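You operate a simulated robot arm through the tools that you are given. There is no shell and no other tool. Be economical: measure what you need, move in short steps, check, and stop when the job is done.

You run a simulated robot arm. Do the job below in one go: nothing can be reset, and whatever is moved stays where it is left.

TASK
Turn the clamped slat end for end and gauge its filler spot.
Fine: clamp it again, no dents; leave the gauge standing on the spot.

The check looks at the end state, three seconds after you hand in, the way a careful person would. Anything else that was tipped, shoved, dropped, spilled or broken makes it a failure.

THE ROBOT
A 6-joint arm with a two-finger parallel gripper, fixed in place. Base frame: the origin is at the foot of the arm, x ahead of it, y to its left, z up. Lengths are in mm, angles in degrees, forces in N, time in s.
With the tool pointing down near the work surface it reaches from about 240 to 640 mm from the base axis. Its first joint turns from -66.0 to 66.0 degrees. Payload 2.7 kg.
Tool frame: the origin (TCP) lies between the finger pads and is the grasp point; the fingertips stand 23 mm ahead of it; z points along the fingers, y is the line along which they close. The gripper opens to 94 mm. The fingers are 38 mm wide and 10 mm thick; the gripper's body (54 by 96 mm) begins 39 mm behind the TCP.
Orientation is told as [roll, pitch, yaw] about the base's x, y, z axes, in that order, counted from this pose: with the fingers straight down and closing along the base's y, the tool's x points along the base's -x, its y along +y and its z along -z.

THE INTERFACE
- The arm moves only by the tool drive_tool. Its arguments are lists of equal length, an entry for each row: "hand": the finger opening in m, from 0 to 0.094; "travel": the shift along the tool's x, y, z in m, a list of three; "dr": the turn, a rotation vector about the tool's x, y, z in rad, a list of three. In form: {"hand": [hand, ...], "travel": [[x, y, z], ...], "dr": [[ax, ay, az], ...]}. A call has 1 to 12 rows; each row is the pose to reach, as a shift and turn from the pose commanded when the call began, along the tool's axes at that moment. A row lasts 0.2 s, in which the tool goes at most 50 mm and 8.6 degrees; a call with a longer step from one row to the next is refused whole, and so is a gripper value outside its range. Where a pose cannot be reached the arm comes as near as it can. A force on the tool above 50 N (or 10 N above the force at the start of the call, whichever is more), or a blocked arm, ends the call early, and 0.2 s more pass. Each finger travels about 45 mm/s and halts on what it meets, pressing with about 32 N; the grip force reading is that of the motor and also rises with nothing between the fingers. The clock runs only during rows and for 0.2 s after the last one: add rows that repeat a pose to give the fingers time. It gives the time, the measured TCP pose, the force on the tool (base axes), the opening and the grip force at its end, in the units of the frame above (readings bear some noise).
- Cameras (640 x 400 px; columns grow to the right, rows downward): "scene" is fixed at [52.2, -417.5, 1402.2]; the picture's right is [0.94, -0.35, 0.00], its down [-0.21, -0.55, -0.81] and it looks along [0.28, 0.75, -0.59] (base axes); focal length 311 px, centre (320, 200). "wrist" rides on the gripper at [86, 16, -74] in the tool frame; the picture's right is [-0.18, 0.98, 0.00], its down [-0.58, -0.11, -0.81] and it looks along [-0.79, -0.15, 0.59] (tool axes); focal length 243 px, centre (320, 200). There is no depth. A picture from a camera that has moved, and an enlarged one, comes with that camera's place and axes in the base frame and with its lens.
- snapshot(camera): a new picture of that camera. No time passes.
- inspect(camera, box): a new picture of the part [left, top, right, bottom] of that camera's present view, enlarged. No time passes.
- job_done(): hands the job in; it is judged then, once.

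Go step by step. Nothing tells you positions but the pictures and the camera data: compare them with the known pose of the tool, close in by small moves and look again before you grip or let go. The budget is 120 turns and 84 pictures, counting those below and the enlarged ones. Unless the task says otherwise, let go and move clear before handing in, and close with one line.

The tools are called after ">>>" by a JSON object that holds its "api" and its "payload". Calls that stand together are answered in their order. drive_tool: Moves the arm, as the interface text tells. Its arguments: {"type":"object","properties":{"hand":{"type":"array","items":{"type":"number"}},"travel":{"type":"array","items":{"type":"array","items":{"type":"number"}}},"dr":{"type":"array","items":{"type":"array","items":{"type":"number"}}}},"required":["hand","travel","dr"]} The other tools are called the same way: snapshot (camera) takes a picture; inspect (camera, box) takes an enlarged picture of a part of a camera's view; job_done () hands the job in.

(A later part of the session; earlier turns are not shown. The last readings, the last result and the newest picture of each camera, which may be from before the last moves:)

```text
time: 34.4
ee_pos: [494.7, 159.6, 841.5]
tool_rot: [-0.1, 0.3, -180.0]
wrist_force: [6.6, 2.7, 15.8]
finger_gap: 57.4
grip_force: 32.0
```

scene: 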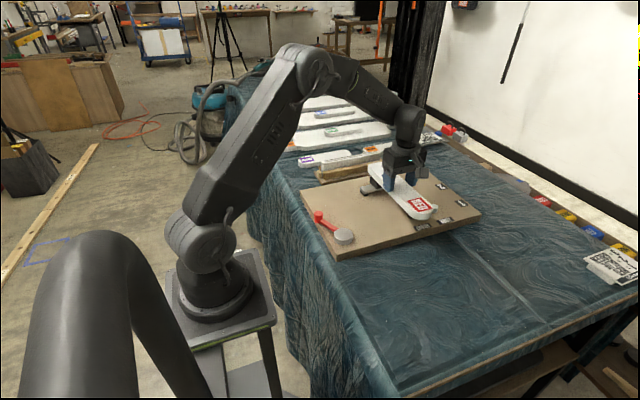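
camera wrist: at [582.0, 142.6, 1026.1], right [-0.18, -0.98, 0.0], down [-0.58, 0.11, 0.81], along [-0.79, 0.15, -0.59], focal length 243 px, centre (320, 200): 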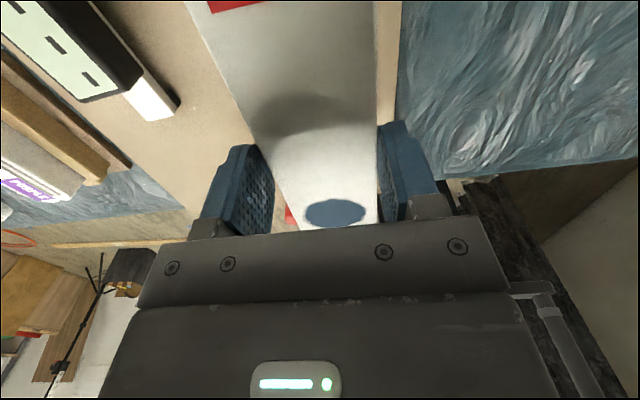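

There's a +x push as well, so the near end may be rubbing on the disc. Looking closely there.

>>> {"api": "inspect", "payload": {"camera": "scene", "box": [325, 210, 389, 250]}}

>>> {"api": "snapshot", "payload": {"camera": "wrist"}}

```text
10.00 times, centred on (357, 230) of scene
camera zoom: at [52.1, -417.5, 1402.2], right [0.94, -0.35, 0.0], down [-0.21, -0.55, -0.81], along [0.28, 0.75, -0.59], focal length 3110 px, centre (-50, -100)
```

zoom: 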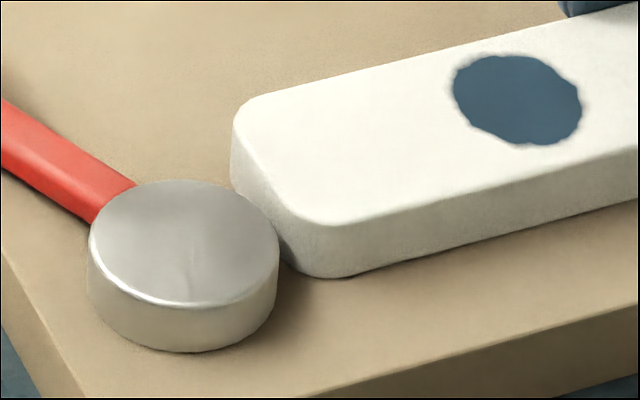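

```text
42 pictures are left
camera wrist: at [579.8, 143.0, 916.2], right [-0.18, -0.98, 0.0], down [-0.58, 0.11, 0.8], along [-0.79, 0.15, -0.59], focal length 243 px, centre (320, 200)
```

wrist: 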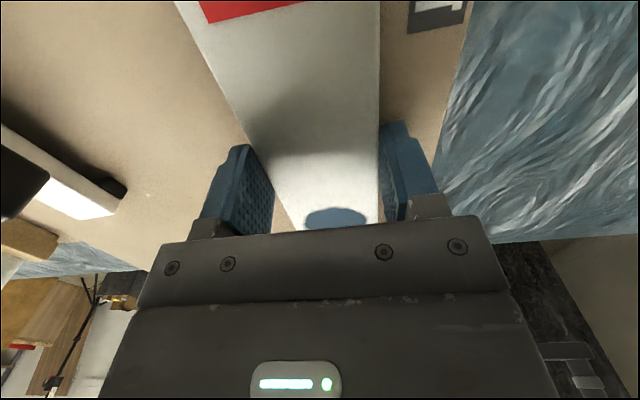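

The near end is up against the disc. I'll move 2 mm toward the peg and ease up 1 mm to see the forces drop.

>>> {"api": "drive_tool", "payload": {"hand": [0.054, 0.054, 0.054], "travel": [[0, 0, -0.002], [0.001, 0, -0.003], [0.002, 0, -0.003]], "dr": [[0, 0, 0], [0, 0, 0], [0, 0, 0]]}}

>>> {"api": "inspect", "payload": {"camera": "scene", "box": [325, 210, 389, 250]}}

>>> {"api": "inspect", "payload": {"camera": "scene", "box": [400, 180, 464, 220]}}

```text
time: 35.2
ee_pos: [495.1, 158.2, 843.2]
tool_rot: [0.2, -0.3, 179.9]
wrist_force: [0.5, 0.5, -0.5]
finger_gap: 57.6
grip_force: 31.6
```

```text
10.00 times, centred on (357, 230) of scene
camera zoom: at [52.2, -417.5, 1402.2], right [0.94, -0.35, 0.0], down [-0.21, -0.55, -0.81], along [0.28, 0.75, -0.59], focal length 3110 px, centre (-50, -100)
```

zoom: 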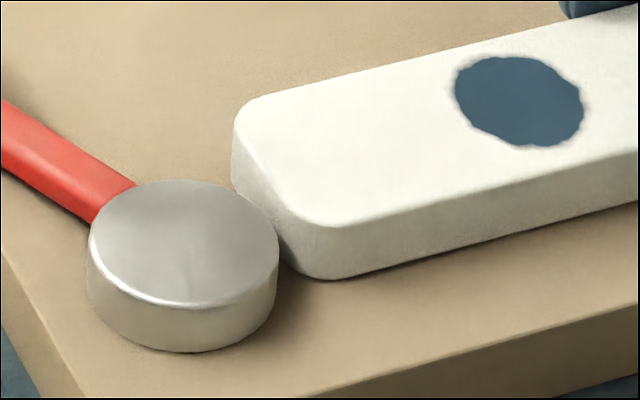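

```text
10.00 times, centred on (432, 200) of scene
camera zoom: at [52.2, -417.5, 1402.2], right [0.94, -0.35, 0.0], down [-0.21, -0.55, -0.81], along [0.28, 0.75, -0.59], focal length 3110 px, centre (-800, 200)
```

zoom: 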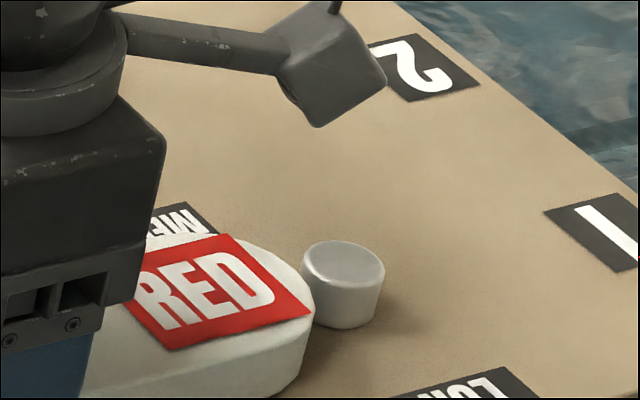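

Forces are now near zero and the slat rests on the board. I'll slide it in small steps toward the peg until I feel light contact.

>>> {"api": "drive_tool", "payload": {"hand": [0.054, 0.054], "travel": [[0.001, 0, 0], [0.002, 0, 0]], "dr": [[0, 0, 0], [0, 0, 0]]}}

>>> {"api": "inspect", "payload": {"camera": "scene", "box": [400, 180, 464, 220]}}

```text
time: 35.8
ee_pos: [497.2, 159.2, 843.7]
tool_rot: [0.1, 0.0, 180.1]
wrist_force: [-0.8, -0.3, -2.0]
finger_gap: 57.3
grip_force: 32.2
```

```text
10.00 times, centred on (432, 200) of scene
camera zoom: at [52.2, -417.5, 1402.2], right [0.94, -0.35, 0.0], down [-0.21, -0.55, -0.81], along [0.28, 0.75, -0.59], focal length 3110 px, centre (-800, 200)
```

zoom: 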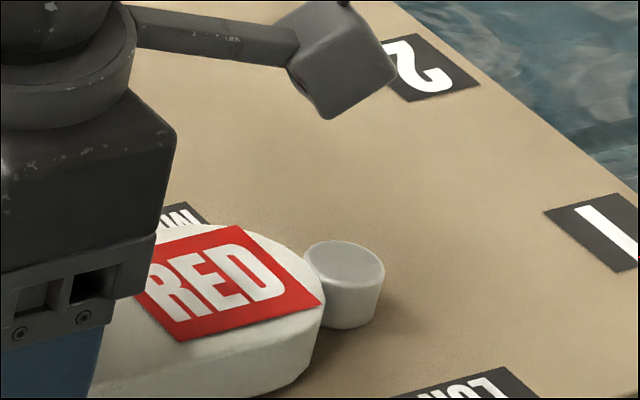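

It's nearly at the peg but hanging a hair above the board. I'll lower 1.5 mm and probe 1 mm more.

>>> {"api": "drive_tool", "payload": {"hand": [0.054, 0.054, 0.054], "travel": [[0, 0, 0.001], [0, 0, 0.0018], [0.001, 0, 0.0018]], "dr": [[0, 0, 0], [0, 0, 0], [0, 0, 0]]}}

```text
time: 36.6
ee_pos: [498.8, 159.6, 842.8]
tool_rot: [0.1, 0.0, 180.0]
wrist_force: [-0.6, -0.2, 0.7]
finger_gap: 57.4
grip_force: 32.3
```

>>> {"api": "drive_tool", "payload": {"hand": [0.054, 0.054, 0.054], "travel": [[0.001, 0, 0], [0.001, 0, 0.0005], [0.002, 0, 0.0005]], "dr": [[0, 0, 0], [0, 0, 0], [0, 0, 0]]}}

>>> {"api": "inspect", "payload": {"camera": "scene", "box": [400, 180, 464, 220]}}

>>> {"api": "inspect", "payload": {"camera": "scene", "box": [325, 210, 389, 250]}}

```text
time: 37.4
ee_pos: [499.4, 159.6, 841.6]
tool_rot: [0.0, 0.0, 179.9]
wrist_force: [-3.6, 1.0, 6.9]
finger_gap: 57.4
grip_force: 31.9
```

```text
10.00 times, centred on (432, 200) of scene
camera zoom: at [52.1, -417.5, 1402.2], right [0.94, -0.35, 0.0], down [-0.21, -0.55, -0.81], along [0.28, 0.75, -0.59], focal length 3110 px, centre (-800, 200)
```

zoom: 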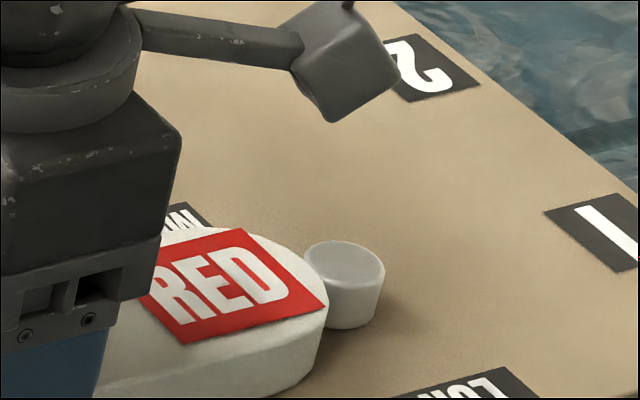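

```text
10.00 times, centred on (357, 230) of scene
camera zoom: at [52.1, -417.5, 1402.2], right [0.94, -0.35, 0.0], down [-0.21, -0.55, -0.81], along [0.28, 0.75, -0.59], focal length 3110 px, centre (-50, -100)
```

zoom: 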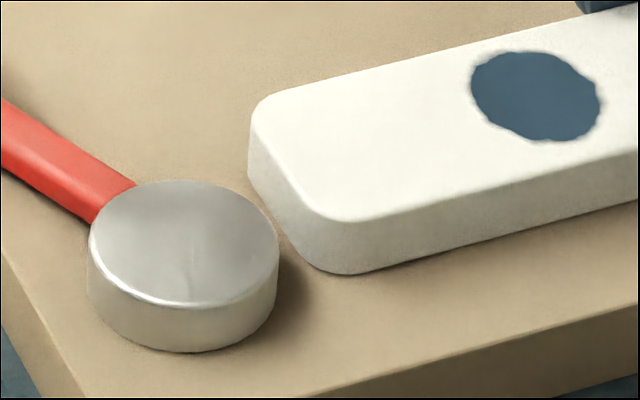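

The slat is seated and essentially at the peg. I'll open the fingers and rise straight up.

>>> {"api": "drive_tool", "payload": {"hand": [0.056, 0.06, 0.07, 0.085, 0.092, 0.092, 0.092, 0.092, 0.092, 0.092], "travel": [[0, 0, -0.0005], [0, 0, -0.0005], [0, 0, -0.0005], [0, 0, -0.0005], [0, 0, -0.0005], [0, 0, -0.02], [0, 0, -0.05], [0, 0, -0.09], [0, 0, -0.12], [0, 0, -0.12]], "dr": [[0, 0, 0], [0, 0, 0], [0, 0, 0], [0, 0, 0], [0, 0, 0], [0, 0, 0], [0, 0, 0], [0, 0, 0], [0, 0, 0], [0, 0, 0]]}}

>>> {"api": "inspect", "payload": {"camera": "scene", "box": [310, 150, 470, 260]}}

>>> {"api": "inspect", "payload": {"camera": "scene", "box": [400, 180, 464, 220]}}

```text
time: 39.6
ee_pos: [502.8, 159.3, 961.5]
tool_rot: [0.1, 0.0, 180.1]
wrist_force: [-0.1, 0.4, -0.7]
finger_gap: 91.9
grip_force: 0.0
```

```text
3.64 times, centred on (390, 205) of scene
camera zoom: at [52.2, -417.5, 1402.2], right [0.94, -0.35, 0.0], down [-0.21, -0.55, -0.81], along [0.28, 0.75, -0.59], focal length 1131 px, centre (66, 182)
```

zoom: 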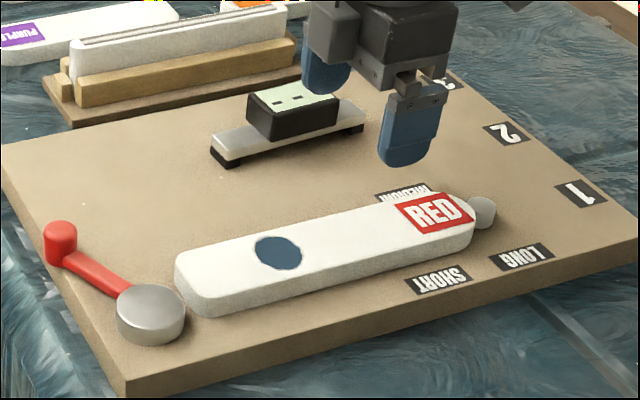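

```text
10.00 times, centred on (432, 200) of scene
camera zoom: at [52.2, -417.5, 1402.2], right [0.94, -0.35, 0.0], down [-0.21, -0.55, -0.81], along [0.28, 0.75, -0.59], focal length 3110 px, centre (-800, 200)
```

zoom: 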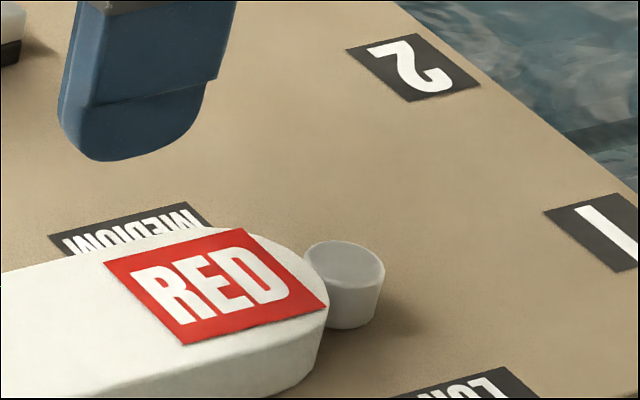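

The measured x relaxed by +2 mm on release, so the slat is touching the peg. Next I'll go back to the lever knob at about (295,234), with the equivalent yaw of 108°.

>>> {"api": "drive_tool", "payload": {"hand": [0.08, 0.07, 0.06, 0.05, 0.05, 0.05, 0.05, 0.05, 0.05, 0.05], "travel": [[-0.023, -0.008, 0], [-0.046, -0.016, 0], [-0.069, -0.025, 0], [-0.092, -0.033, 0], [-0.115, -0.042, 0], [-0.138, -0.05, 0], [-0.161, -0.058, 0.01], [-0.184, -0.066, 0.03], [-0.2065, -0.075, 0.05], [-0.2065, -0.075, 0.06]], "dr": [[0, 0, 0.14], [0, 0, 0.28], [0, 0, 0.42], [0, 0, 0.56], [0, 0, 0.7], [0, 0, 0.84], [0, 0, 0.98], [0, 0, 1.12], [0, 0, 1.2566], [0, 0, 1.2566]]}}

>>> {"api": "snapshot", "payload": {"camera": "wrist"}}

>>> {"api": "inspect", "payload": {"camera": "scene", "box": [280, 185, 400, 258]}}

```text
time: 41.8
ee_pos: [294.4, 233.9, 901.0]
tool_rot: [0.0, 0.0, 107.9]
wrist_force: [-1.0, 0.8, 0.3]
finger_gap: 49.9
grip_force: 0.0
```

```text
34 pictures are left
camera wrist: at [304.8, 147.1, 974.8], right [-0.99, -0.13, 0.0], down [-0.08, 0.59, 0.81], along [-0.1, 0.8, -0.59], focal length 243 px, centre (320, 200)
```

wrist: 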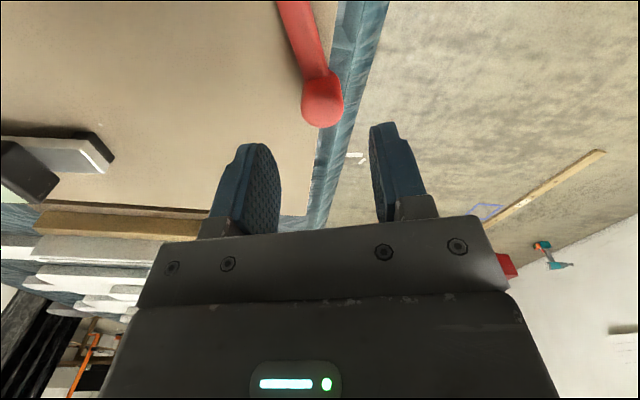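

```text
5.33 times, centred on (340, 222) of scene
camera zoom: at [52.2, -417.5, 1402.2], right [0.94, -0.35, 0.0], down [-0.21, -0.55, -0.81], along [0.28, 0.75, -0.59], focal length 1658 px, centre (213, 85)
```

zoom: 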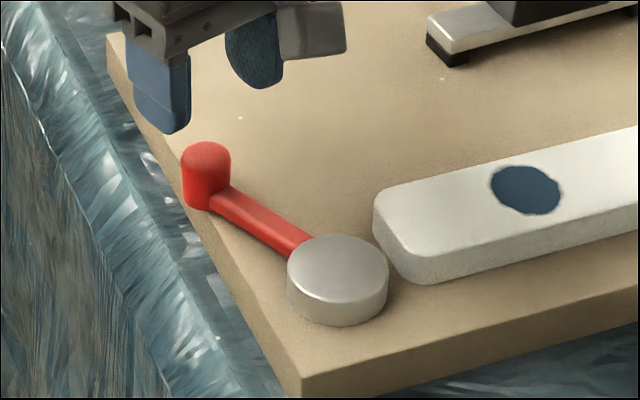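

The knob is at (294,234), directly under the TCP. Descending around it and narrowing the cage.

>>> {"api": "drive_tool", "payload": {"hand": [0.05, 0.05, 0.05, 0.045, 0.038, 0.031, 0.031], "travel": [[0, 0, 0.02], [0, 0, 0.04], [0, 0, 0.06], [0, 0, 0.06], [0, 0, 0.06], [0, 0, 0.06], [0, 0, 0.06]], "dr": [[0, 0, 0], [0, 0, 0], [0, 0, 0], [0, 0, 0], [0, 0, 0], [0, 0, 0], [0, 0, 0]]}}

>>> {"api": "inspect", "payload": {"camera": "wrist", "box": [240, 90, 420, 230]}}

```text
time: 43.4
ee_pos: [293.2, 234.4, 842.5]
tool_rot: [0.0, -0.1, 108.0]
wrist_force: [0.6, 0.0, -0.2]
finger_gap: 30.9
grip_force: 0.1
```

```text
2.86 times, centred on (330, 160) of wrist
camera zoom: at [303.8, 147.6, 915.5], right [-0.99, -0.13, 0.0], down [-0.08, 0.59, 0.81], along [-0.1, 0.8, -0.59], focal length 693 px, centre (291, 314)
```

zoom: 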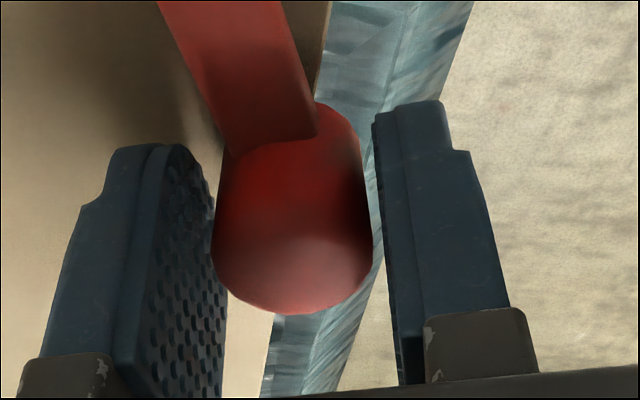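

Cage is good. Swinging the lever back 30° (counter-clockwise), watching force.

>>> {"api": "drive_tool", "payload": {"hand": [0.031, 0.031, 0.031, 0.031, 0.031], "travel": [[0.00126, 0.00823, 0], [0.00337, 0.01627, 0], [0.00631, 0.02406, 0], [0.01006, 0.0315, 0], [0.01455, 0.0385, 0]], "dr": [[0, 0, -0.1047], [0, 0, -0.2094], [0, 0, -0.3142], [0, 0, -0.4189], [0, 0, -0.5236]]}}

>>> {"api": "inspect", "payload": {"camera": "scene", "box": [280, 195, 380, 258]}}

```text
time: 44.6
ee_pos: [261.4, 207.1, 841.5]
tool_rot: [0.0, 0.1, 138.1]
wrist_force: [0.1, 1.3, 0.0]
finger_gap: 31.1
grip_force: 0.4
```

```text
6.35 times, centred on (330, 226) of scene
camera zoom: at [52.2, -417.5, 1402.2], right [0.94, -0.35, 0.0], down [-0.21, -0.55, -0.81], along [0.28, 0.75, -0.59], focal length 1974 px, centre (256, 32)
```

zoom: 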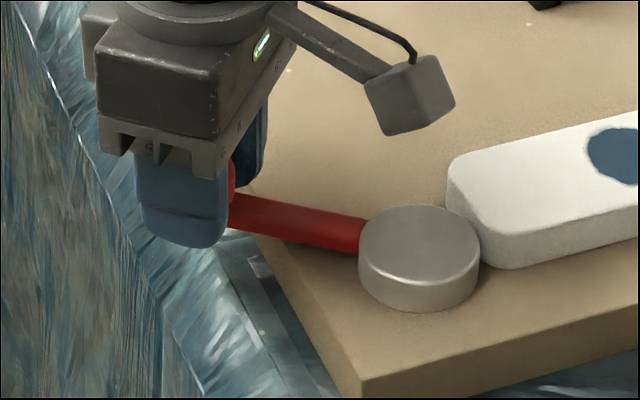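

The disc is just meeting the square end now, as expected, and will push the slat the last few mm to the peg. I'll continue in small steps and watch the forces.

>>> {"api": "drive_tool", "payload": {"hand": [0.031, 0.031, 0.031, 0.031], "travel": [[0.0005, 0.0041, 0], [0.00126, 0.00823, 0], [0.0022, 0.0123, 0], [0.00337, 0.01627, 0]], "dr": [[0, 0, -0.0524], [0, 0, -0.1047], [0, 0, -0.1571], [0, 0, -0.2094]]}}

>>> {"api": "inspect", "payload": {"camera": "scene", "box": [320, 175, 450, 256]}}

>>> {"api": "inspect", "payload": {"camera": "scene", "box": [400, 180, 464, 220]}}

```text
time: 45.6
ee_pos: [253.1, 194.6, 842.2]
tool_rot: [-0.1, 0.0, 150.0]
wrist_force: [1.1, 0.3, 0.4]
finger_gap: 31.4
grip_force: 0.2
```

```text
4.92 times, centred on (385, 216) of scene
camera zoom: at [52.2, -417.5, 1402.2], right [0.94, -0.35, 0.0], down [-0.21, -0.55, -0.81], along [0.28, 0.75, -0.59], focal length 1531 px, centre (0, 124)
```

zoom: 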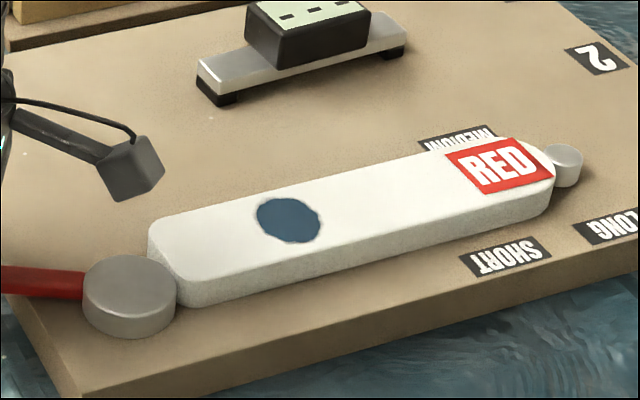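

```text
10.00 times, centred on (432, 200) of scene
camera zoom: at [52.2, -417.5, 1402.2], right [0.94, -0.35, 0.0], down [-0.21, -0.55, -0.81], along [0.28, 0.75, -0.59], focal length 3110 px, centre (-800, 200)
```

zoom: 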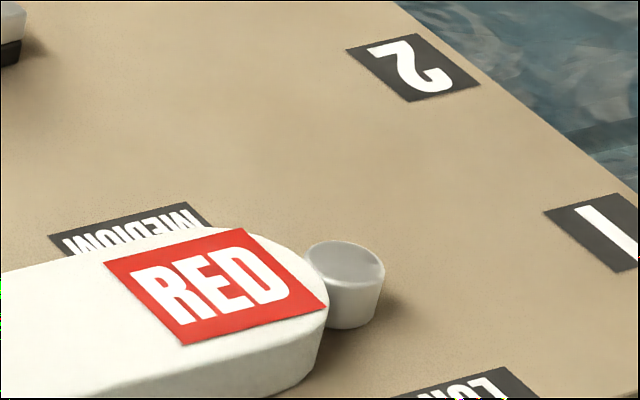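

The slat hasn't shifted and forces are low. Another 8°.

>>> {"api": "drive_tool", "payload": {"hand": [0.031, 0.031, 0.031, 0.031], "travel": [[0.0002, 0.0027, 0], [0.0005, 0.0055, 0], [0.0012, 0.0082, 0], [0.0018, 0.0109, 0]], "dr": [[0, 0, -0.035], [0, 0, -0.07], [0, 0, -0.105], [0, 0, -0.14]]}}

>>> {"api": "inspect", "payload": {"camera": "scene", "box": [325, 205, 389, 245]}}

>>> {"api": "inspect", "payload": {"camera": "scene", "box": [400, 180, 464, 220]}}

```text
time: 46.6
ee_pos: [249.4, 183.4, 841.5]
tool_rot: [0.2, 0.0, 158.0]
wrist_force: [-1.0, -0.2, -1.6]
finger_gap: 31.3
grip_force: 0.5
```

```text
10.00 times, centred on (357, 225) of scene
camera zoom: at [52.2, -417.5, 1402.2], right [0.94, -0.35, 0.0], down [-0.21, -0.55, -0.81], along [0.28, 0.75, -0.59], focal length 3110 px, centre (-50, -50)
```

zoom: 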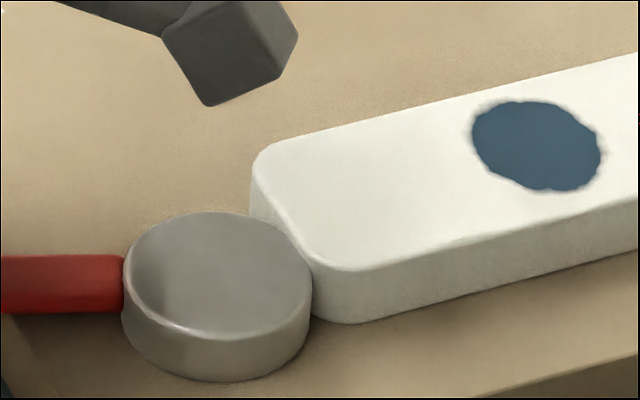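

```text
10.00 times, centred on (432, 200) of scene
camera zoom: at [52.2, -417.5, 1402.2], right [0.94, -0.35, 0.0], down [-0.21, -0.55, -0.81], along [0.28, 0.75, -0.59], focal length 3110 px, centre (-800, 200)
```

zoom: 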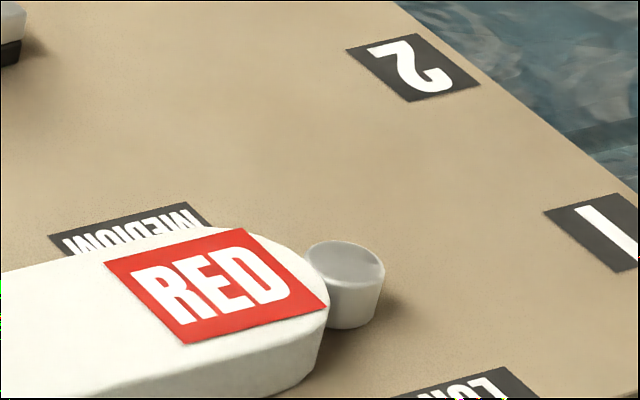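

Slat still static, disc very close to its end. Another 6° in small steps.

>>> {"api": "drive_tool", "payload": {"hand": [0.031, 0.031, 0.031, 0.031], "travel": [[0.0002, 0.002, 0], [0.0004, 0.0041, 0], [0.0008, 0.0062, 0], [0.00126, 0.0082, 0]], "dr": [[0, 0, -0.026], [0, 0, -0.052], [0, 0, -0.078], [0, 0, -0.105]]}}

>>> {"api": "inspect", "payload": {"camera": "scene", "box": [325, 205, 389, 245]}}

>>> {"api": "inspect", "payload": {"camera": "scene", "box": [400, 180, 464, 220]}}

```text
time: 47.6
ee_pos: [249.2, 174.1, 841.3]
tool_rot: [0.0, 0.0, 164.1]
wrist_force: [-0.3, 0.5, -0.3]
finger_gap: 31.4
grip_force: 0.4
```

```text
10.00 times, centred on (357, 225) of scene
camera zoom: at [52.2, -417.5, 1402.2], right [0.94, -0.35, 0.0], down [-0.21, -0.55, -0.81], along [0.28, 0.75, -0.59], focal length 3110 px, centre (-50, -50)
```

zoom: 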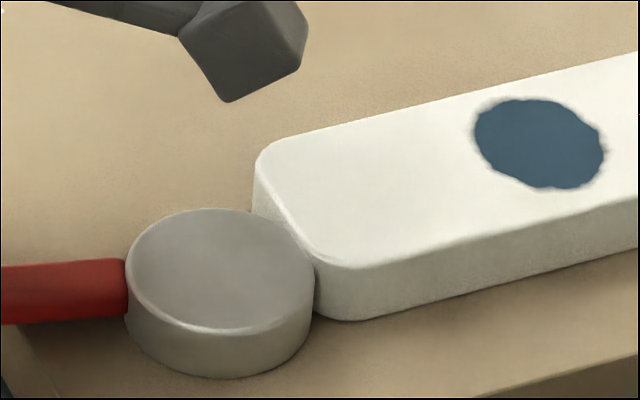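

```text
10.00 times, centred on (432, 200) of scene
camera zoom: at [52.2, -417.5, 1402.2], right [0.94, -0.35, 0.0], down [-0.21, -0.55, -0.81], along [0.28, 0.75, -0.59], focal length 3110 px, centre (-800, 200)
```

zoom: 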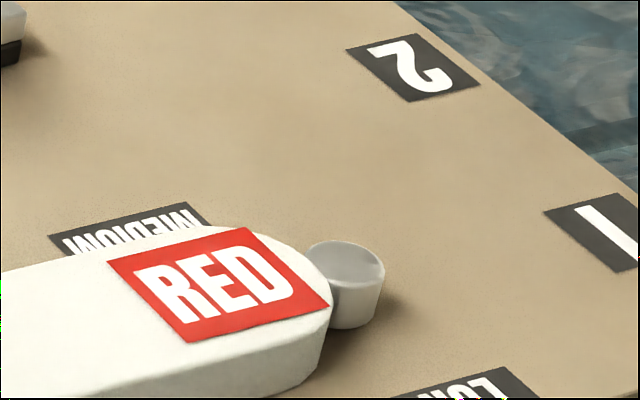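

Now the disc is pushing the slat (≈1 mm). Continuing 5° and reading the force only.

>>> {"api": "drive_tool", "payload": {"hand": [0.031, 0.031, 0.031, 0.031, 0.031], "travel": [[0.0001, 0.0014, 0], [0.0002, 0.0028, 0], [0.0004, 0.0041, 0], [0.0007, 0.0055, 0], [0.001, 0.0069, 0]], "dr": [[0, 0, -0.0175], [0, 0, -0.035], [0, 0, -0.0525], [0, 0, -0.07], [0, 0, -0.0873]]}}

>>> {"api": "inspect", "payload": {"camera": "scene", "box": [400, 180, 464, 220]}}

```text
time: 48.8
ee_pos: [246.5, 168.8, 842.9]
tool_rot: [0.0, 0.0, 169.0]
wrist_force: [0.0, 0.4, 0.9]
finger_gap: 31.5
grip_force: 0.2
```

```text
10.00 times, centred on (432, 200) of scene
camera zoom: at [52.2, -417.5, 1402.2], right [0.94, -0.35, 0.0], down [-0.21, -0.55, -0.81], along [0.28, 0.75, -0.59], focal length 3110 px, centre (-800, 200)
```

zoom: 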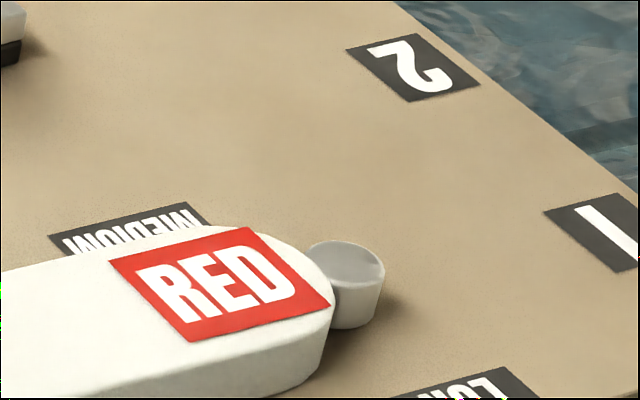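

Still moving freely. 4° more, force read.

>>> {"api": "drive_tool", "payload": {"hand": [0.031, 0.031, 0.031, 0.031], "travel": [[0.0001, 0.0014, 0], [0.0002, 0.0028, 0], [0.0004, 0.0041, 0], [0.0007, 0.0055, 0]], "dr": [[0, 0, -0.0175], [0, 0, -0.035], [0, 0, -0.0525], [0, 0, -0.07]]}}

>>> {"api": "drive_tool", "payload": {"hand": [0.031, 0.031], "travel": [[0, 0, 0], [0, 0, 0]], "dr": [[0, 0, 0], [0, 0, 0]]}}

>>> {"api": "inspect", "payload": {"camera": "scene", "box": [400, 180, 464, 220]}}

```text
time: 49.8
ee_pos: [246.6, 162.9, 842.4]
tool_rot: [0.1, 0.0, 173.1]
wrist_force: [-0.4, 1.3, -0.3]
finger_gap: 31.2
grip_force: 0.2
```

```text
time: 50.4
ee_pos: [246.5, 163.3, 842.5]
tool_rot: [0.0, 0.0, 173.1]
wrist_force: [-0.7, -0.3, 0.6]
finger_gap: 30.8
grip_force: 0.0
```

```text
10.00 times, centred on (432, 200) of scene
camera zoom: at [52.2, -417.5, 1402.2], right [0.94, -0.35, 0.0], down [-0.21, -0.55, -0.81], along [0.28, 0.75, -0.59], focal length 3110 px, centre (-800, 200)
```

zoom: 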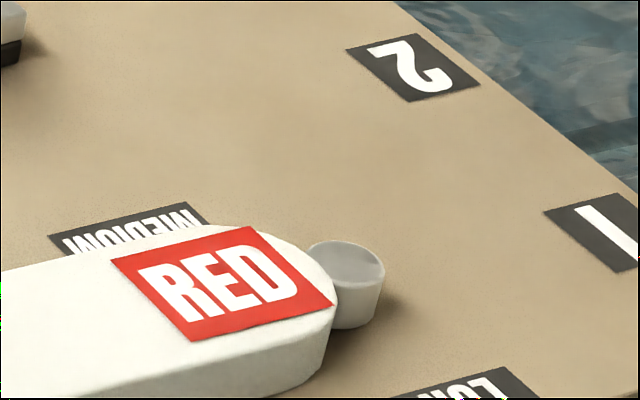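

Still no resistance. 4° more.

>>> {"api": "drive_tool", "payload": {"hand": [0.031, 0.031, 0.031, 0.031, 0.031], "travel": [[0.0001, 0.0014, 0], [0.0002, 0.0028, 0], [0.0004, 0.0041, 0], [0.0007, 0.0055, 0], [0.0007, 0.0055, 0]], "dr": [[0, 0, -0.0175], [0, 0, -0.035], [0, 0, -0.0525], [0, 0, -0.07], [0, 0, -0.07]]}}

>>> {"api": "drive_tool", "payload": {"hand": [0.031], "travel": [[0, 0, 0]], "dr": [[0, 0, 0]]}}

>>> {"api": "inspect", "payload": {"camera": "scene", "box": [400, 180, 464, 220]}}

```text
time: 51.6
ee_pos: [246.0, 157.8, 841.6]
tool_rot: [0.1, 0.0, 177.1]
wrist_force: [-0.3, 0.1, 0.0]
finger_gap: 31.2
grip_force: 0.2
```

```text
time: 52.0
ee_pos: [247.1, 158.7, 841.6]
tool_rot: [0.0, 0.0, 177.0]
wrist_force: [-0.8, 0.3, -0.6]
finger_gap: 31.0
grip_force: 0.0
```

```text
10.00 times, centred on (432, 200) of scene
camera zoom: at [52.2, -417.5, 1402.2], right [0.94, -0.35, 0.0], down [-0.21, -0.55, -0.81], along [0.28, 0.75, -0.59], focal length 3110 px, centre (-800, 200)
```

zoom: 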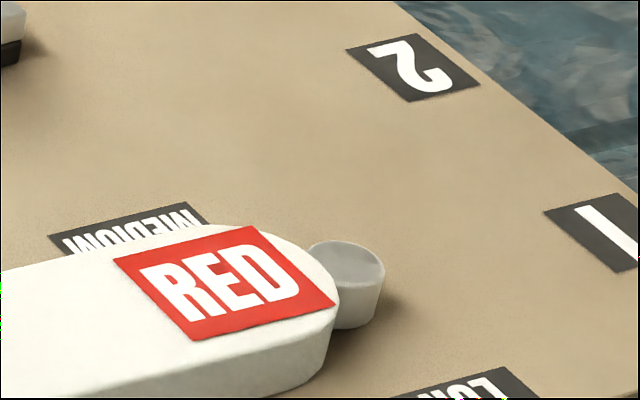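

Still light. I'll proceed 3° and read the force.

>>> {"api": "drive_tool", "payload": {"hand": [0.031, 0.031, 0.031, 0.031], "travel": [[0.0001, 0.0014, 0], [0.0002, 0.0028, 0], [0.0004, 0.0041, 0], [0.0004, 0.0041, 0]], "dr": [[0, 0, -0.0175], [0, 0, -0.035], [0, 0, -0.0525], [0, 0, -0.0525]]}}

>>> {"api": "drive_tool", "payload": {"hand": [0.031, 0.031, 0.031, 0.031], "travel": [[0.0001, 0.001, 0], [0.0001, 0.002, 0], [0.0002, 0.0028, 0], [0.0002, 0.0028, 0]], "dr": [[0, 0, -0.01], [0, 0, -0.02], [0, 0, -0.035], [0, 0, -0.035]]}}

>>> {"api": "inspect", "payload": {"camera": "scene", "box": [400, 180, 464, 220]}}

>>> {"api": "inspect", "payload": {"camera": "scene", "box": [300, 205, 380, 255]}}

```text
time: 53.0
ee_pos: [247.4, 153.0, 841.1]
tool_rot: [0.0, 0.0, -179.9]
wrist_force: [0.7, 0.8, 0.4]
finger_gap: 31.3
grip_force: 0.1
```

```text
time: 54.0
ee_pos: [246.4, 151.7, 841.1]
tool_rot: [0.0, -0.1, -177.8]
wrist_force: [0.8, 0.8, 0.2]
finger_gap: 31.2
grip_force: 0.3
```

```text
10.00 times, centred on (432, 200) of scene
camera zoom: at [52.2, -417.5, 1402.2], right [0.94, -0.35, 0.0], down [-0.21, -0.55, -0.81], along [0.28, 0.75, -0.59], focal length 3110 px, centre (-800, 200)
```

zoom: 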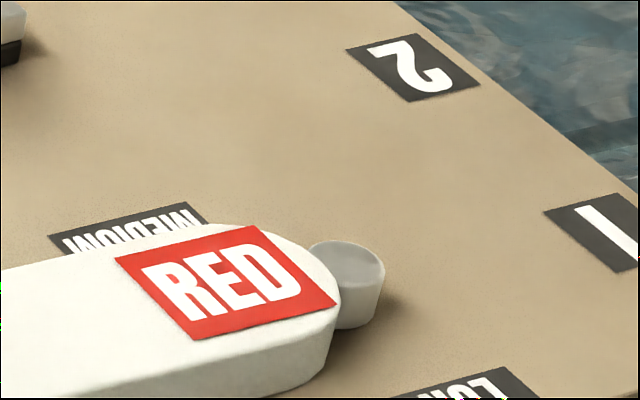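

```text
8.00 times, centred on (340, 230) of scene
camera zoom: at [52.2, -417.5, 1402.2], right [0.94, -0.35, 0.0], down [-0.21, -0.55, -0.81], along [0.28, 0.75, -0.59], focal length 2488 px, centre (160, -40)
```

zoom: 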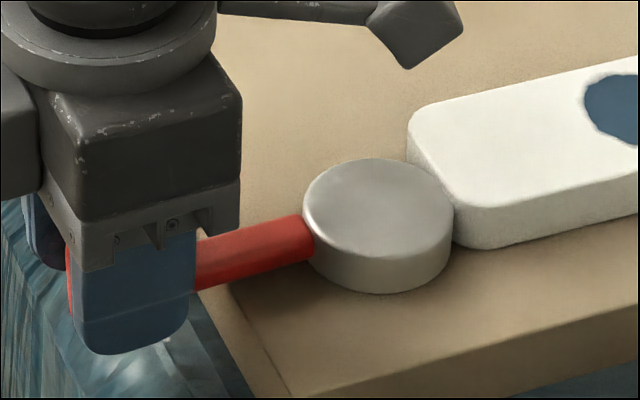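

The disc and lever are back at the original clamped angle. I'll check for contact at the peg with strong zoom.

>>> {"api": "inspect", "payload": {"camera": "scene", "box": [426, 200, 442, 216]}}

>>> {"api": "drive_tool", "payload": {"hand": [0.031, 0.031, 0.031], "travel": [[0, 0, 0], [0, 0, 0], [0, 0, 0]], "dr": [[0, 0, 0], [0, 0, 0], [0, 0, 0]]}}

```text
16.00 times, centred on (434, 208) of scene
camera zoom: at [52.2, -417.5, 1402.2], right [0.94, -0.35, 0.0], down [-0.21, -0.55, -0.81], along [0.28, 0.75, -0.59], focal length 4975 px, centre (-1504, 72)
```

zoom: 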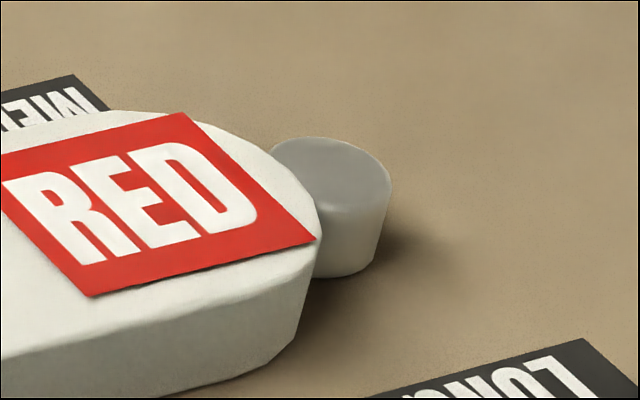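

```text
time: 54.8
ee_pos: [246.7, 150.7, 841.3]
tool_rot: [0.0, -0.1, -177.9]
wrist_force: [0.4, 0.8, -1.1]
finger_gap: 31.3
grip_force: 0.1
```

It looks in contact. I'll probe 1.5° further to feel for clamp resistance.

>>> {"api": "drive_tool", "payload": {"hand": [0.031, 0.031, 0.031], "travel": [[0, 0.001, 0], [0.0001, 0.002, 0], [0.0001, 0.002, 0]], "dr": [[0, 0, -0.0125], [0, 0, -0.025], [0, 0, -0.025]]}}

>>> {"api": "drive_tool", "payload": {"hand": [0.031], "travel": [[0, 0, 0]], "dr": [[0, 0, 0]]}}

>>> {"api": "inspect", "payload": {"camera": "scene", "box": [426, 200, 442, 216]}}

```text
time: 55.6
ee_pos: [246.4, 149.4, 841.3]
tool_rot: [0.1, 0.0, -176.5]
wrist_force: [0.0, 1.0, 0.0]
finger_gap: 31.7
grip_force: 0.3
```

```text
time: 56.0
ee_pos: [246.8, 149.5, 842.6]
tool_rot: [0.1, -0.1, -176.4]
wrist_force: [0.5, -0.2, 0.5]
finger_gap: 31.3
grip_force: 0.9
```

```text
16.00 times, centred on (434, 208) of scene
camera zoom: at [52.2, -417.5, 1402.2], right [0.94, -0.35, 0.0], down [-0.21, -0.55, -0.81], along [0.28, 0.75, -0.59], focal length 4975 px, centre (-1504, 72)
```

zoom: 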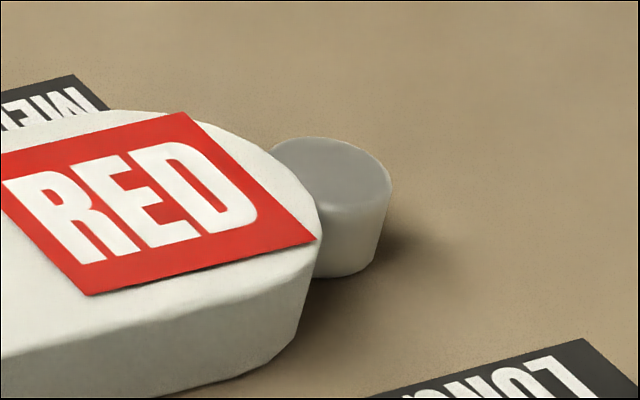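

No further movement: the slat is clamped between disc and peg at the original lever angle. I'll release the knob, rise, and go look at the gauge.

>>> {"api": "drive_tool", "payload": {"hand": [0.04, 0.05, 0.05, 0.05, 0.06, 0.07, 0.08, 0.08, 0.08, 0.08, 0.08, 0.08], "travel": [[0, 0, 0], [0, 0, 0], [0, 0, -0.03], [0, 0, -0.07], [0, 0, -0.11], [0.04, -0.018, -0.13], [0.08, -0.036, -0.13], [0.12, -0.054, -0.13], [0.16, -0.072, -0.13], [0.2, -0.092, -0.13], [0.24, -0.112, -0.13], [0.2816, -0.133, -0.13]], "dr": [[0, 0, 0], [0, 0, 0], [0, 0, 0], [0, 0, 0], [0, 0, 0], [0, 0, 0.061], [0, 0, 0.061], [0, 0, 0.061], [0, 0, 0.061], [0, 0, 0.061], [0, 0, 0.061], [0, 0, 0.061]]}}

>>> {"api": "snapshot", "payload": {"camera": "wrist"}}

>>> {"api": "inspect", "payload": {"camera": "scene", "box": [310, 150, 470, 260]}}

```text
time: 58.6
ee_pos: [519.3, 297.7, 970.0]
tool_rot: [0.1, -0.2, 180.0]
wrist_force: [0.9, -0.3, 0.7]
finger_gap: 80.0
grip_force: 0.0
```

```text
17 pictures are left
camera wrist: at [605.4, 281.1, 1043.1], right [-0.18, -0.98, 0.0], down [-0.58, 0.11, 0.81], along [-0.79, 0.15, -0.59], focal length 243 px, centre (320, 200)
```

wrist: 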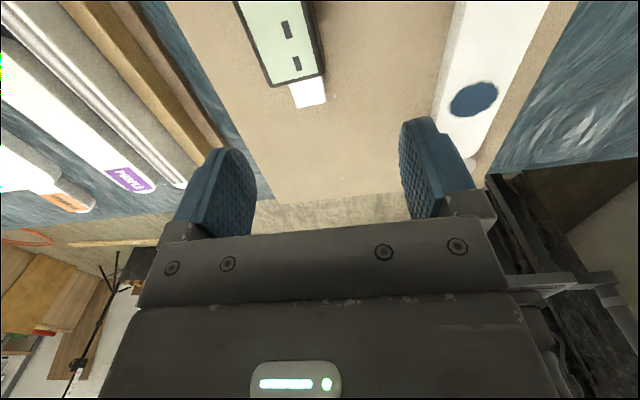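

```text
3.64 times, centred on (390, 205) of scene
camera zoom: at [52.2, -417.5, 1402.2], right [0.94, -0.35, 0.0], down [-0.21, -0.55, -0.81], along [0.28, 0.75, -0.59], focal length 1131 px, centre (66, 182)
```

zoom: 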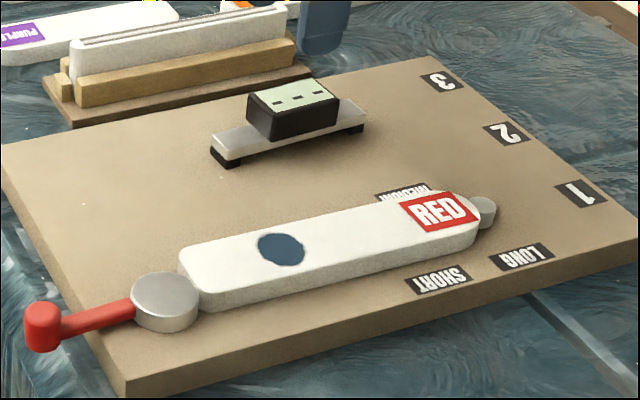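

The clamp state is good and the spot is now at about (451,160). The gauge box is near (543,320) with its top ≈ z 852. I'll move above it and look.

>>> {"api": "drive_tool", "payload": {"hand": [0.08, 0.08, 0.08], "travel": [[0.01, -0.01, 0.02], [0.02, -0.02, 0.04], [0.024, -0.022, 0.06]], "dr": [[0, 0, 0], [0, 0, 0], [0, 0, 0]]}}

>>> {"api": "snapshot", "payload": {"camera": "wrist"}}

>>> {"api": "inspect", "payload": {"camera": "scene", "box": [350, 145, 430, 205]}}

```text
time: 59.4
ee_pos: [543.1, 320.4, 910.0]
tool_rot: [0.0, 0.0, -180.0]
wrist_force: [0.2, -0.2, -0.7]
finger_gap: 80.0
grip_force: 0.2
```

```text
15 pictures are left
camera wrist: at [629.1, 303.1, 984.0], right [-0.18, -0.98, 0.0], down [-0.58, 0.11, 0.81], along [-0.79, 0.15, -0.59], focal length 243 px, centre (320, 200)
```

wrist: 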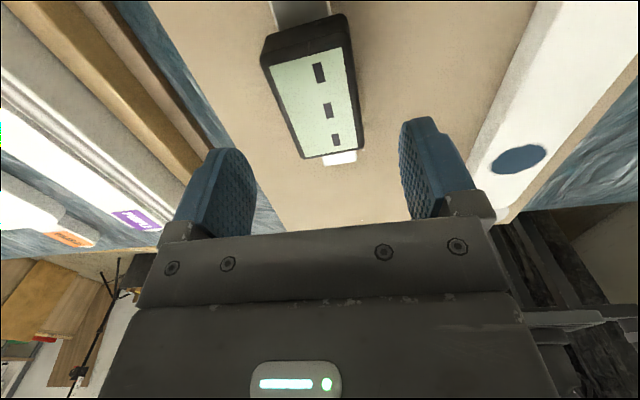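

```text
6.67 times, centred on (390, 175) of scene
camera zoom: at [52.2, -417.5, 1402.2], right [0.94, -0.35, 0.0], down [-0.21, -0.55, -0.81], along [0.28, 0.75, -0.59], focal length 2073 px, centre (-147, 367)
```

zoom: 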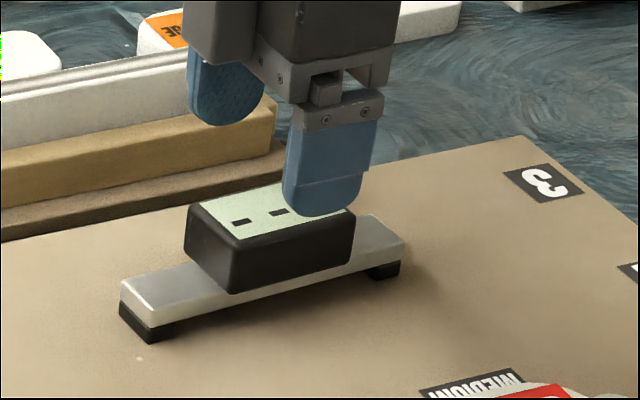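

The gauge box centre is (541.5,319), yaw ≈ +2.5°, width ≈41. I'll align, descend to z≈851, and close gradually.

>>> {"api": "drive_tool", "payload": {"hand": [0.08, 0.075, 0.07, 0.07, 0.06, 0.05, 0.045, 0.045], "travel": [[-0.0015, 0.0015, 0.015], [-0.0015, 0.0015, 0.035], [-0.0015, 0.0015, 0.05], [-0.0015, 0.0015, 0.059], [-0.0015, 0.0015, 0.059], [-0.0015, 0.0015, 0.059], [-0.0015, 0.0015, 0.059], [-0.0015, 0.0015, 0.059]], "dr": [[0, 0, -0.044], [0, 0, -0.044], [0, 0, -0.044], [0, 0, -0.044], [0, 0, -0.044], [0, 0, -0.044], [0, 0, -0.044], [0, 0, -0.044]]}}

>>> {"api": "inspect", "payload": {"camera": "scene", "box": [350, 145, 430, 205]}}

>>> {"api": "inspect", "payload": {"camera": "wrist", "box": [220, 0, 440, 240]}}

```text
time: 61.2
ee_pos: [541.5, 318.6, 851.3]
tool_rot: [0.0, 0.0, -177.5]
wrist_force: [0.6, 1.1, 0.4]
finger_gap: 46.0
grip_force: 1.0
```

```text
6.67 times, centred on (390, 175) of scene
camera zoom: at [52.2, -417.5, 1402.2], right [0.94, -0.35, 0.0], down [-0.21, -0.55, -0.81], along [0.28, 0.75, -0.59], focal length 2073 px, centre (-147, 367)
```

zoom: 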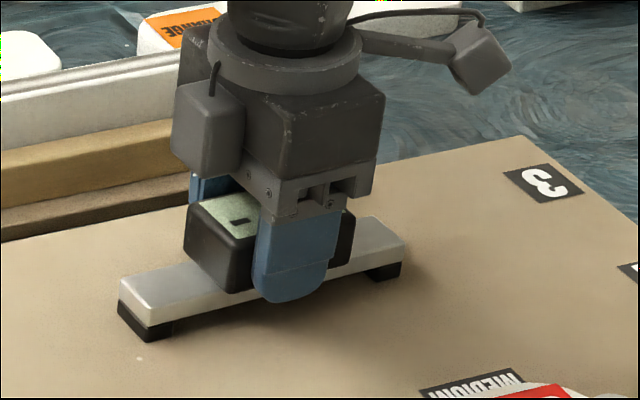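

```text
1.67 times, centred on (330, 120) of wrist
camera zoom: at [628.8, 305.7, 925.8], right [-0.14, -0.99, 0.0], down [-0.59, 0.08, 0.81], along [-0.8, 0.11, -0.59], focal length 404 px, centre (303, 333)
```

zoom: 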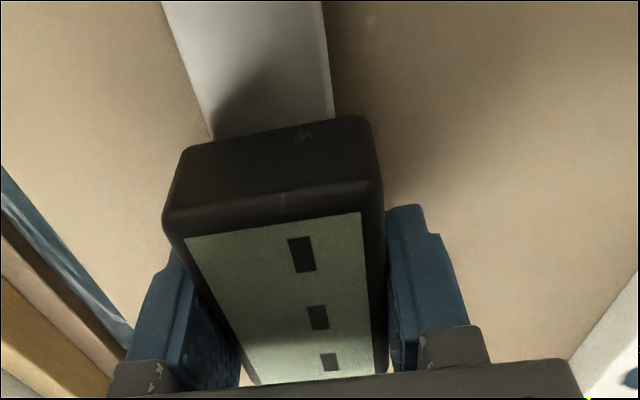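

The fingers are just touching the box at 46 mm. Closing with settled rows before lifting.

>>> {"api": "drive_tool", "payload": {"hand": [0.043, 0.04, 0.038, 0.038, 0.038, 0.038, 0.038], "travel": [[0, 0, 0], [0, 0, 0], [0, 0, 0], [0, 0, 0], [0, 0, 0], [0, 0, 0], [0, 0, 0]], "dr": [[0, 0, 0], [0, 0, 0], [0, 0, 0], [0, 0, 0], [0, 0, 0], [0, 0, 0], [0, 0, 0]]}}

```text
time: 62.8
ee_pos: [541.5, 319.0, 851.6]
tool_rot: [0.0, 0.0, -177.5]
wrist_force: [0.2, -0.6, 0.4]
finger_gap: 45.6
grip_force: 31.7
```

Grip is 32 N. Lifting 70 mm and carrying the gauge over to the spot.

>>> {"api": "drive_tool", "payload": {"hand": [0.038, 0.038, 0.038, 0.038, 0.038, 0.038, 0.038, 0.038, 0.038, 0.038, 0.038, 0.038], "travel": [[0, 0, -0.005], [0, 0, -0.02], [0, 0, -0.045], [0, 0, -0.07], [-0.0164, 0.0258, -0.07], [-0.0328, 0.0516, -0.07], [-0.0491, 0.0774, -0.07], [-0.0655, 0.1032, -0.07], [-0.0819, 0.129, -0.07], [-0.0983, 0.1548, -0.07], [-0.0983, 0.1548, -0.06], [-0.0983, 0.1548, -0.05]], "dr": [[0, 0, 0], [0, 0, 0], [0, 0, 0], [0, 0, 0], [0, 0, 0.01], [0, 0, 0.02], [0, 0, 0.03], [0, 0, 0.044], [0, 0, 0.044], [0, 0, 0.044], [0, 0, 0.044], [0, 0, 0.044]]}}

>>> {"api": "inspect", "payload": {"camera": "scene", "box": [330, 170, 440, 250]}}

>>> {"api": "inspect", "payload": {"camera": "wrist", "box": [220, 0, 440, 240]}}

```text
time: 65.4
ee_pos: [452.1, 159.1, 902.2]
tool_rot: [0.0, 0.0, 180.0]
wrist_force: [0.4, 0.5, -1.3]
finger_gap: 45.6
grip_force: 31.8
```

```text
5.00 times, centred on (385, 210) of scene
camera zoom: at [52.2, -417.5, 1402.2], right [0.94, -0.35, 0.0], down [-0.21, -0.55, -0.81], along [0.28, 0.75, -0.59], focal length 1555 px, centre (-5, 150)
```

zoom: 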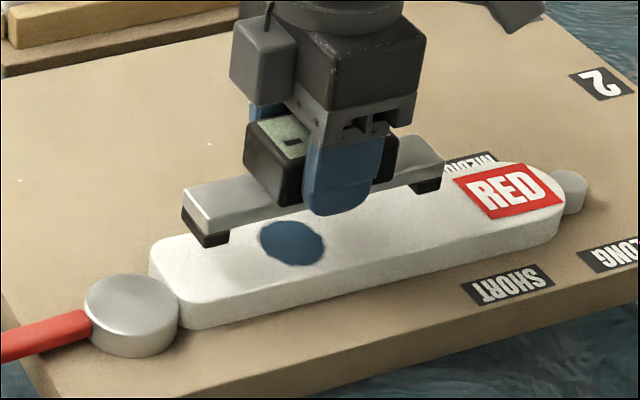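

```text
1.67 times, centred on (330, 120) of wrist
camera zoom: at [538.0, 142.6, 976.3], right [-0.18, -0.98, 0.0], down [-0.58, 0.11, 0.81], along [-0.79, 0.15, -0.59], focal length 404 px, centre (303, 333)
```

zoom: 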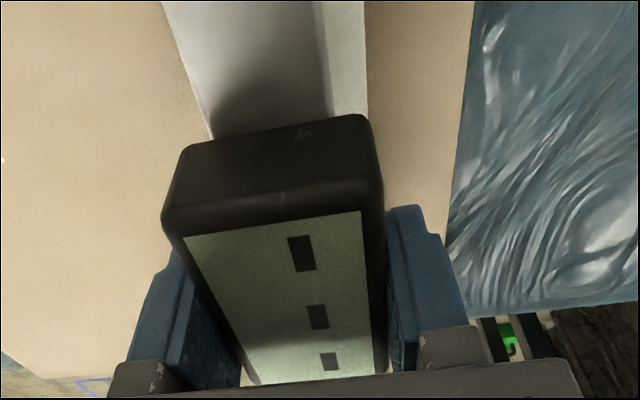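

The gauge is roughly above the spot. I'll lower to a few mm above the slat, where the comparison is more direct.

>>> {"api": "drive_tool", "payload": {"hand": [0.038, 0.038, 0.038, 0.038], "travel": [[0, 0, 0.01], [0, 0, 0.018], [0, 0, 0.024], [0, 0, 0.028]], "dr": [[0, 0, 0], [0, 0, 0], [0, 0, 0], [0, 0, 0]]}}

>>> {"api": "inspect", "payload": {"camera": "scene", "box": [340, 190, 430, 246]}}

```text
time: 66.4
ee_pos: [451.7, 159.6, 874.5]
tool_rot: [0.1, 0.0, 180.0]
wrist_force: [1.0, 0.3, -1.9]
finger_gap: 45.6
grip_force: 32.3
```

```text
7.11 times, centred on (385, 218) of scene
camera zoom: at [52.2, -417.5, 1402.2], right [0.94, -0.35, 0.0], down [-0.21, -0.55, -0.81], along [0.28, 0.75, -0.59], focal length 2211 px, centre (-142, 72)
```

zoom: 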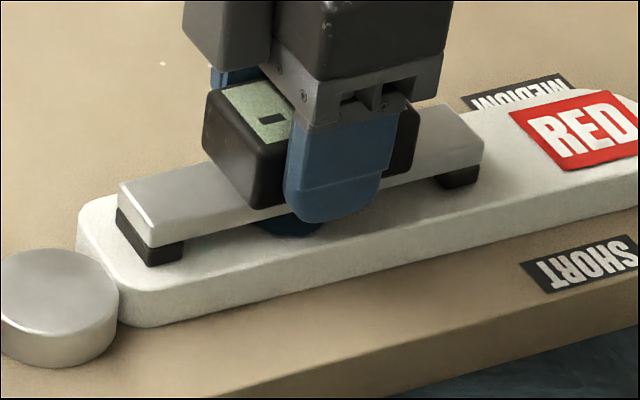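

Bar centre is about 8 mm too far in +x relative to the spot. I'll shift −8 mm (+1 mm in y) and lower gently until light contact.

>>> {"api": "drive_tool", "payload": {"hand": [0.038, 0.038, 0.038, 0.038, 0.038], "travel": [[-0.004, -0.0005, 0], [-0.008, -0.001, 0], [-0.008, -0.001, 0.001], [-0.008, -0.001, 0.002], [-0.008, -0.001, 0.003]], "dr": [[0, 0, 0], [0, 0, 0], [0, 0, 0], [0, 0, 0], [0, 0, 0]]}}

>>> {"api": "inspect", "payload": {"camera": "scene", "box": [340, 190, 430, 246]}}

```text
time: 67.6
ee_pos: [443.9, 161.2, 874.4]
tool_rot: [-0.1, 0.2, -180.0]
wrist_force: [-8.9, 1.3, 25.2]
finger_gap: 45.7
grip_force: 31.9
```

```text
7.11 times, centred on (385, 218) of scene
camera zoom: at [51.7, -417.6, 1402.2], right [0.94, -0.35, 0.0], down [-0.21, -0.55, -0.81], along [0.28, 0.75, -0.59], focal length 2211 px, centre (-142, 72)
```

zoom: 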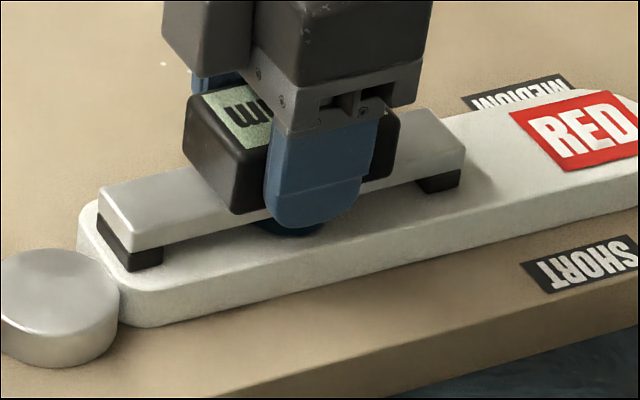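

Feet are in contact and the gauge display came alive ("…mm"). I'll unload the downward force before letting go.

>>> {"api": "drive_tool", "payload": {"hand": [0.038, 0.038, 0.038], "travel": [[0, 0, -0.001], [0, 0, -0.002], [0, 0, -0.002]], "dr": [[0, 0, 0], [0, 0, 0], [0, 0, 0]]}}

```text
time: 68.4
ee_pos: [443.6, 161.1, 874.4]
tool_rot: [0.0, 0.1, -180.0]
wrist_force: [-3.1, 3.0, 16.1]
finger_gap: 45.7
grip_force: 31.9
```

>>> {"api": "drive_tool", "payload": {"hand": [0.038, 0.038, 0.038], "travel": [[0, 0, -0.001], [0, 0, -0.002], [0, 0, -0.002]], "dr": [[0, 0, 0], [0, 0, 0], [0, 0, 0]]}}

>>> {"api": "inspect", "payload": {"camera": "scene", "box": [340, 185, 430, 241]}}

```text
time: 69.2
ee_pos: [441.5, 160.9, 876.0]
tool_rot: [0.1, -0.2, 180.0]
wrist_force: [0.1, -0.4, -0.6]
finger_gap: 45.8
grip_force: 31.6
```

```text
7.11 times, centred on (385, 213) of scene
camera zoom: at [52.2, -417.5, 1402.2], right [0.94, -0.35, 0.0], down [-0.21, -0.55, -0.81], along [0.28, 0.75, -0.59], focal length 2211 px, centre (-142, 108)
```

zoom: 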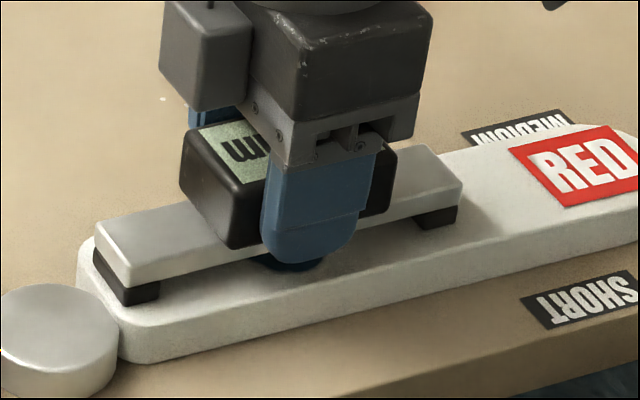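

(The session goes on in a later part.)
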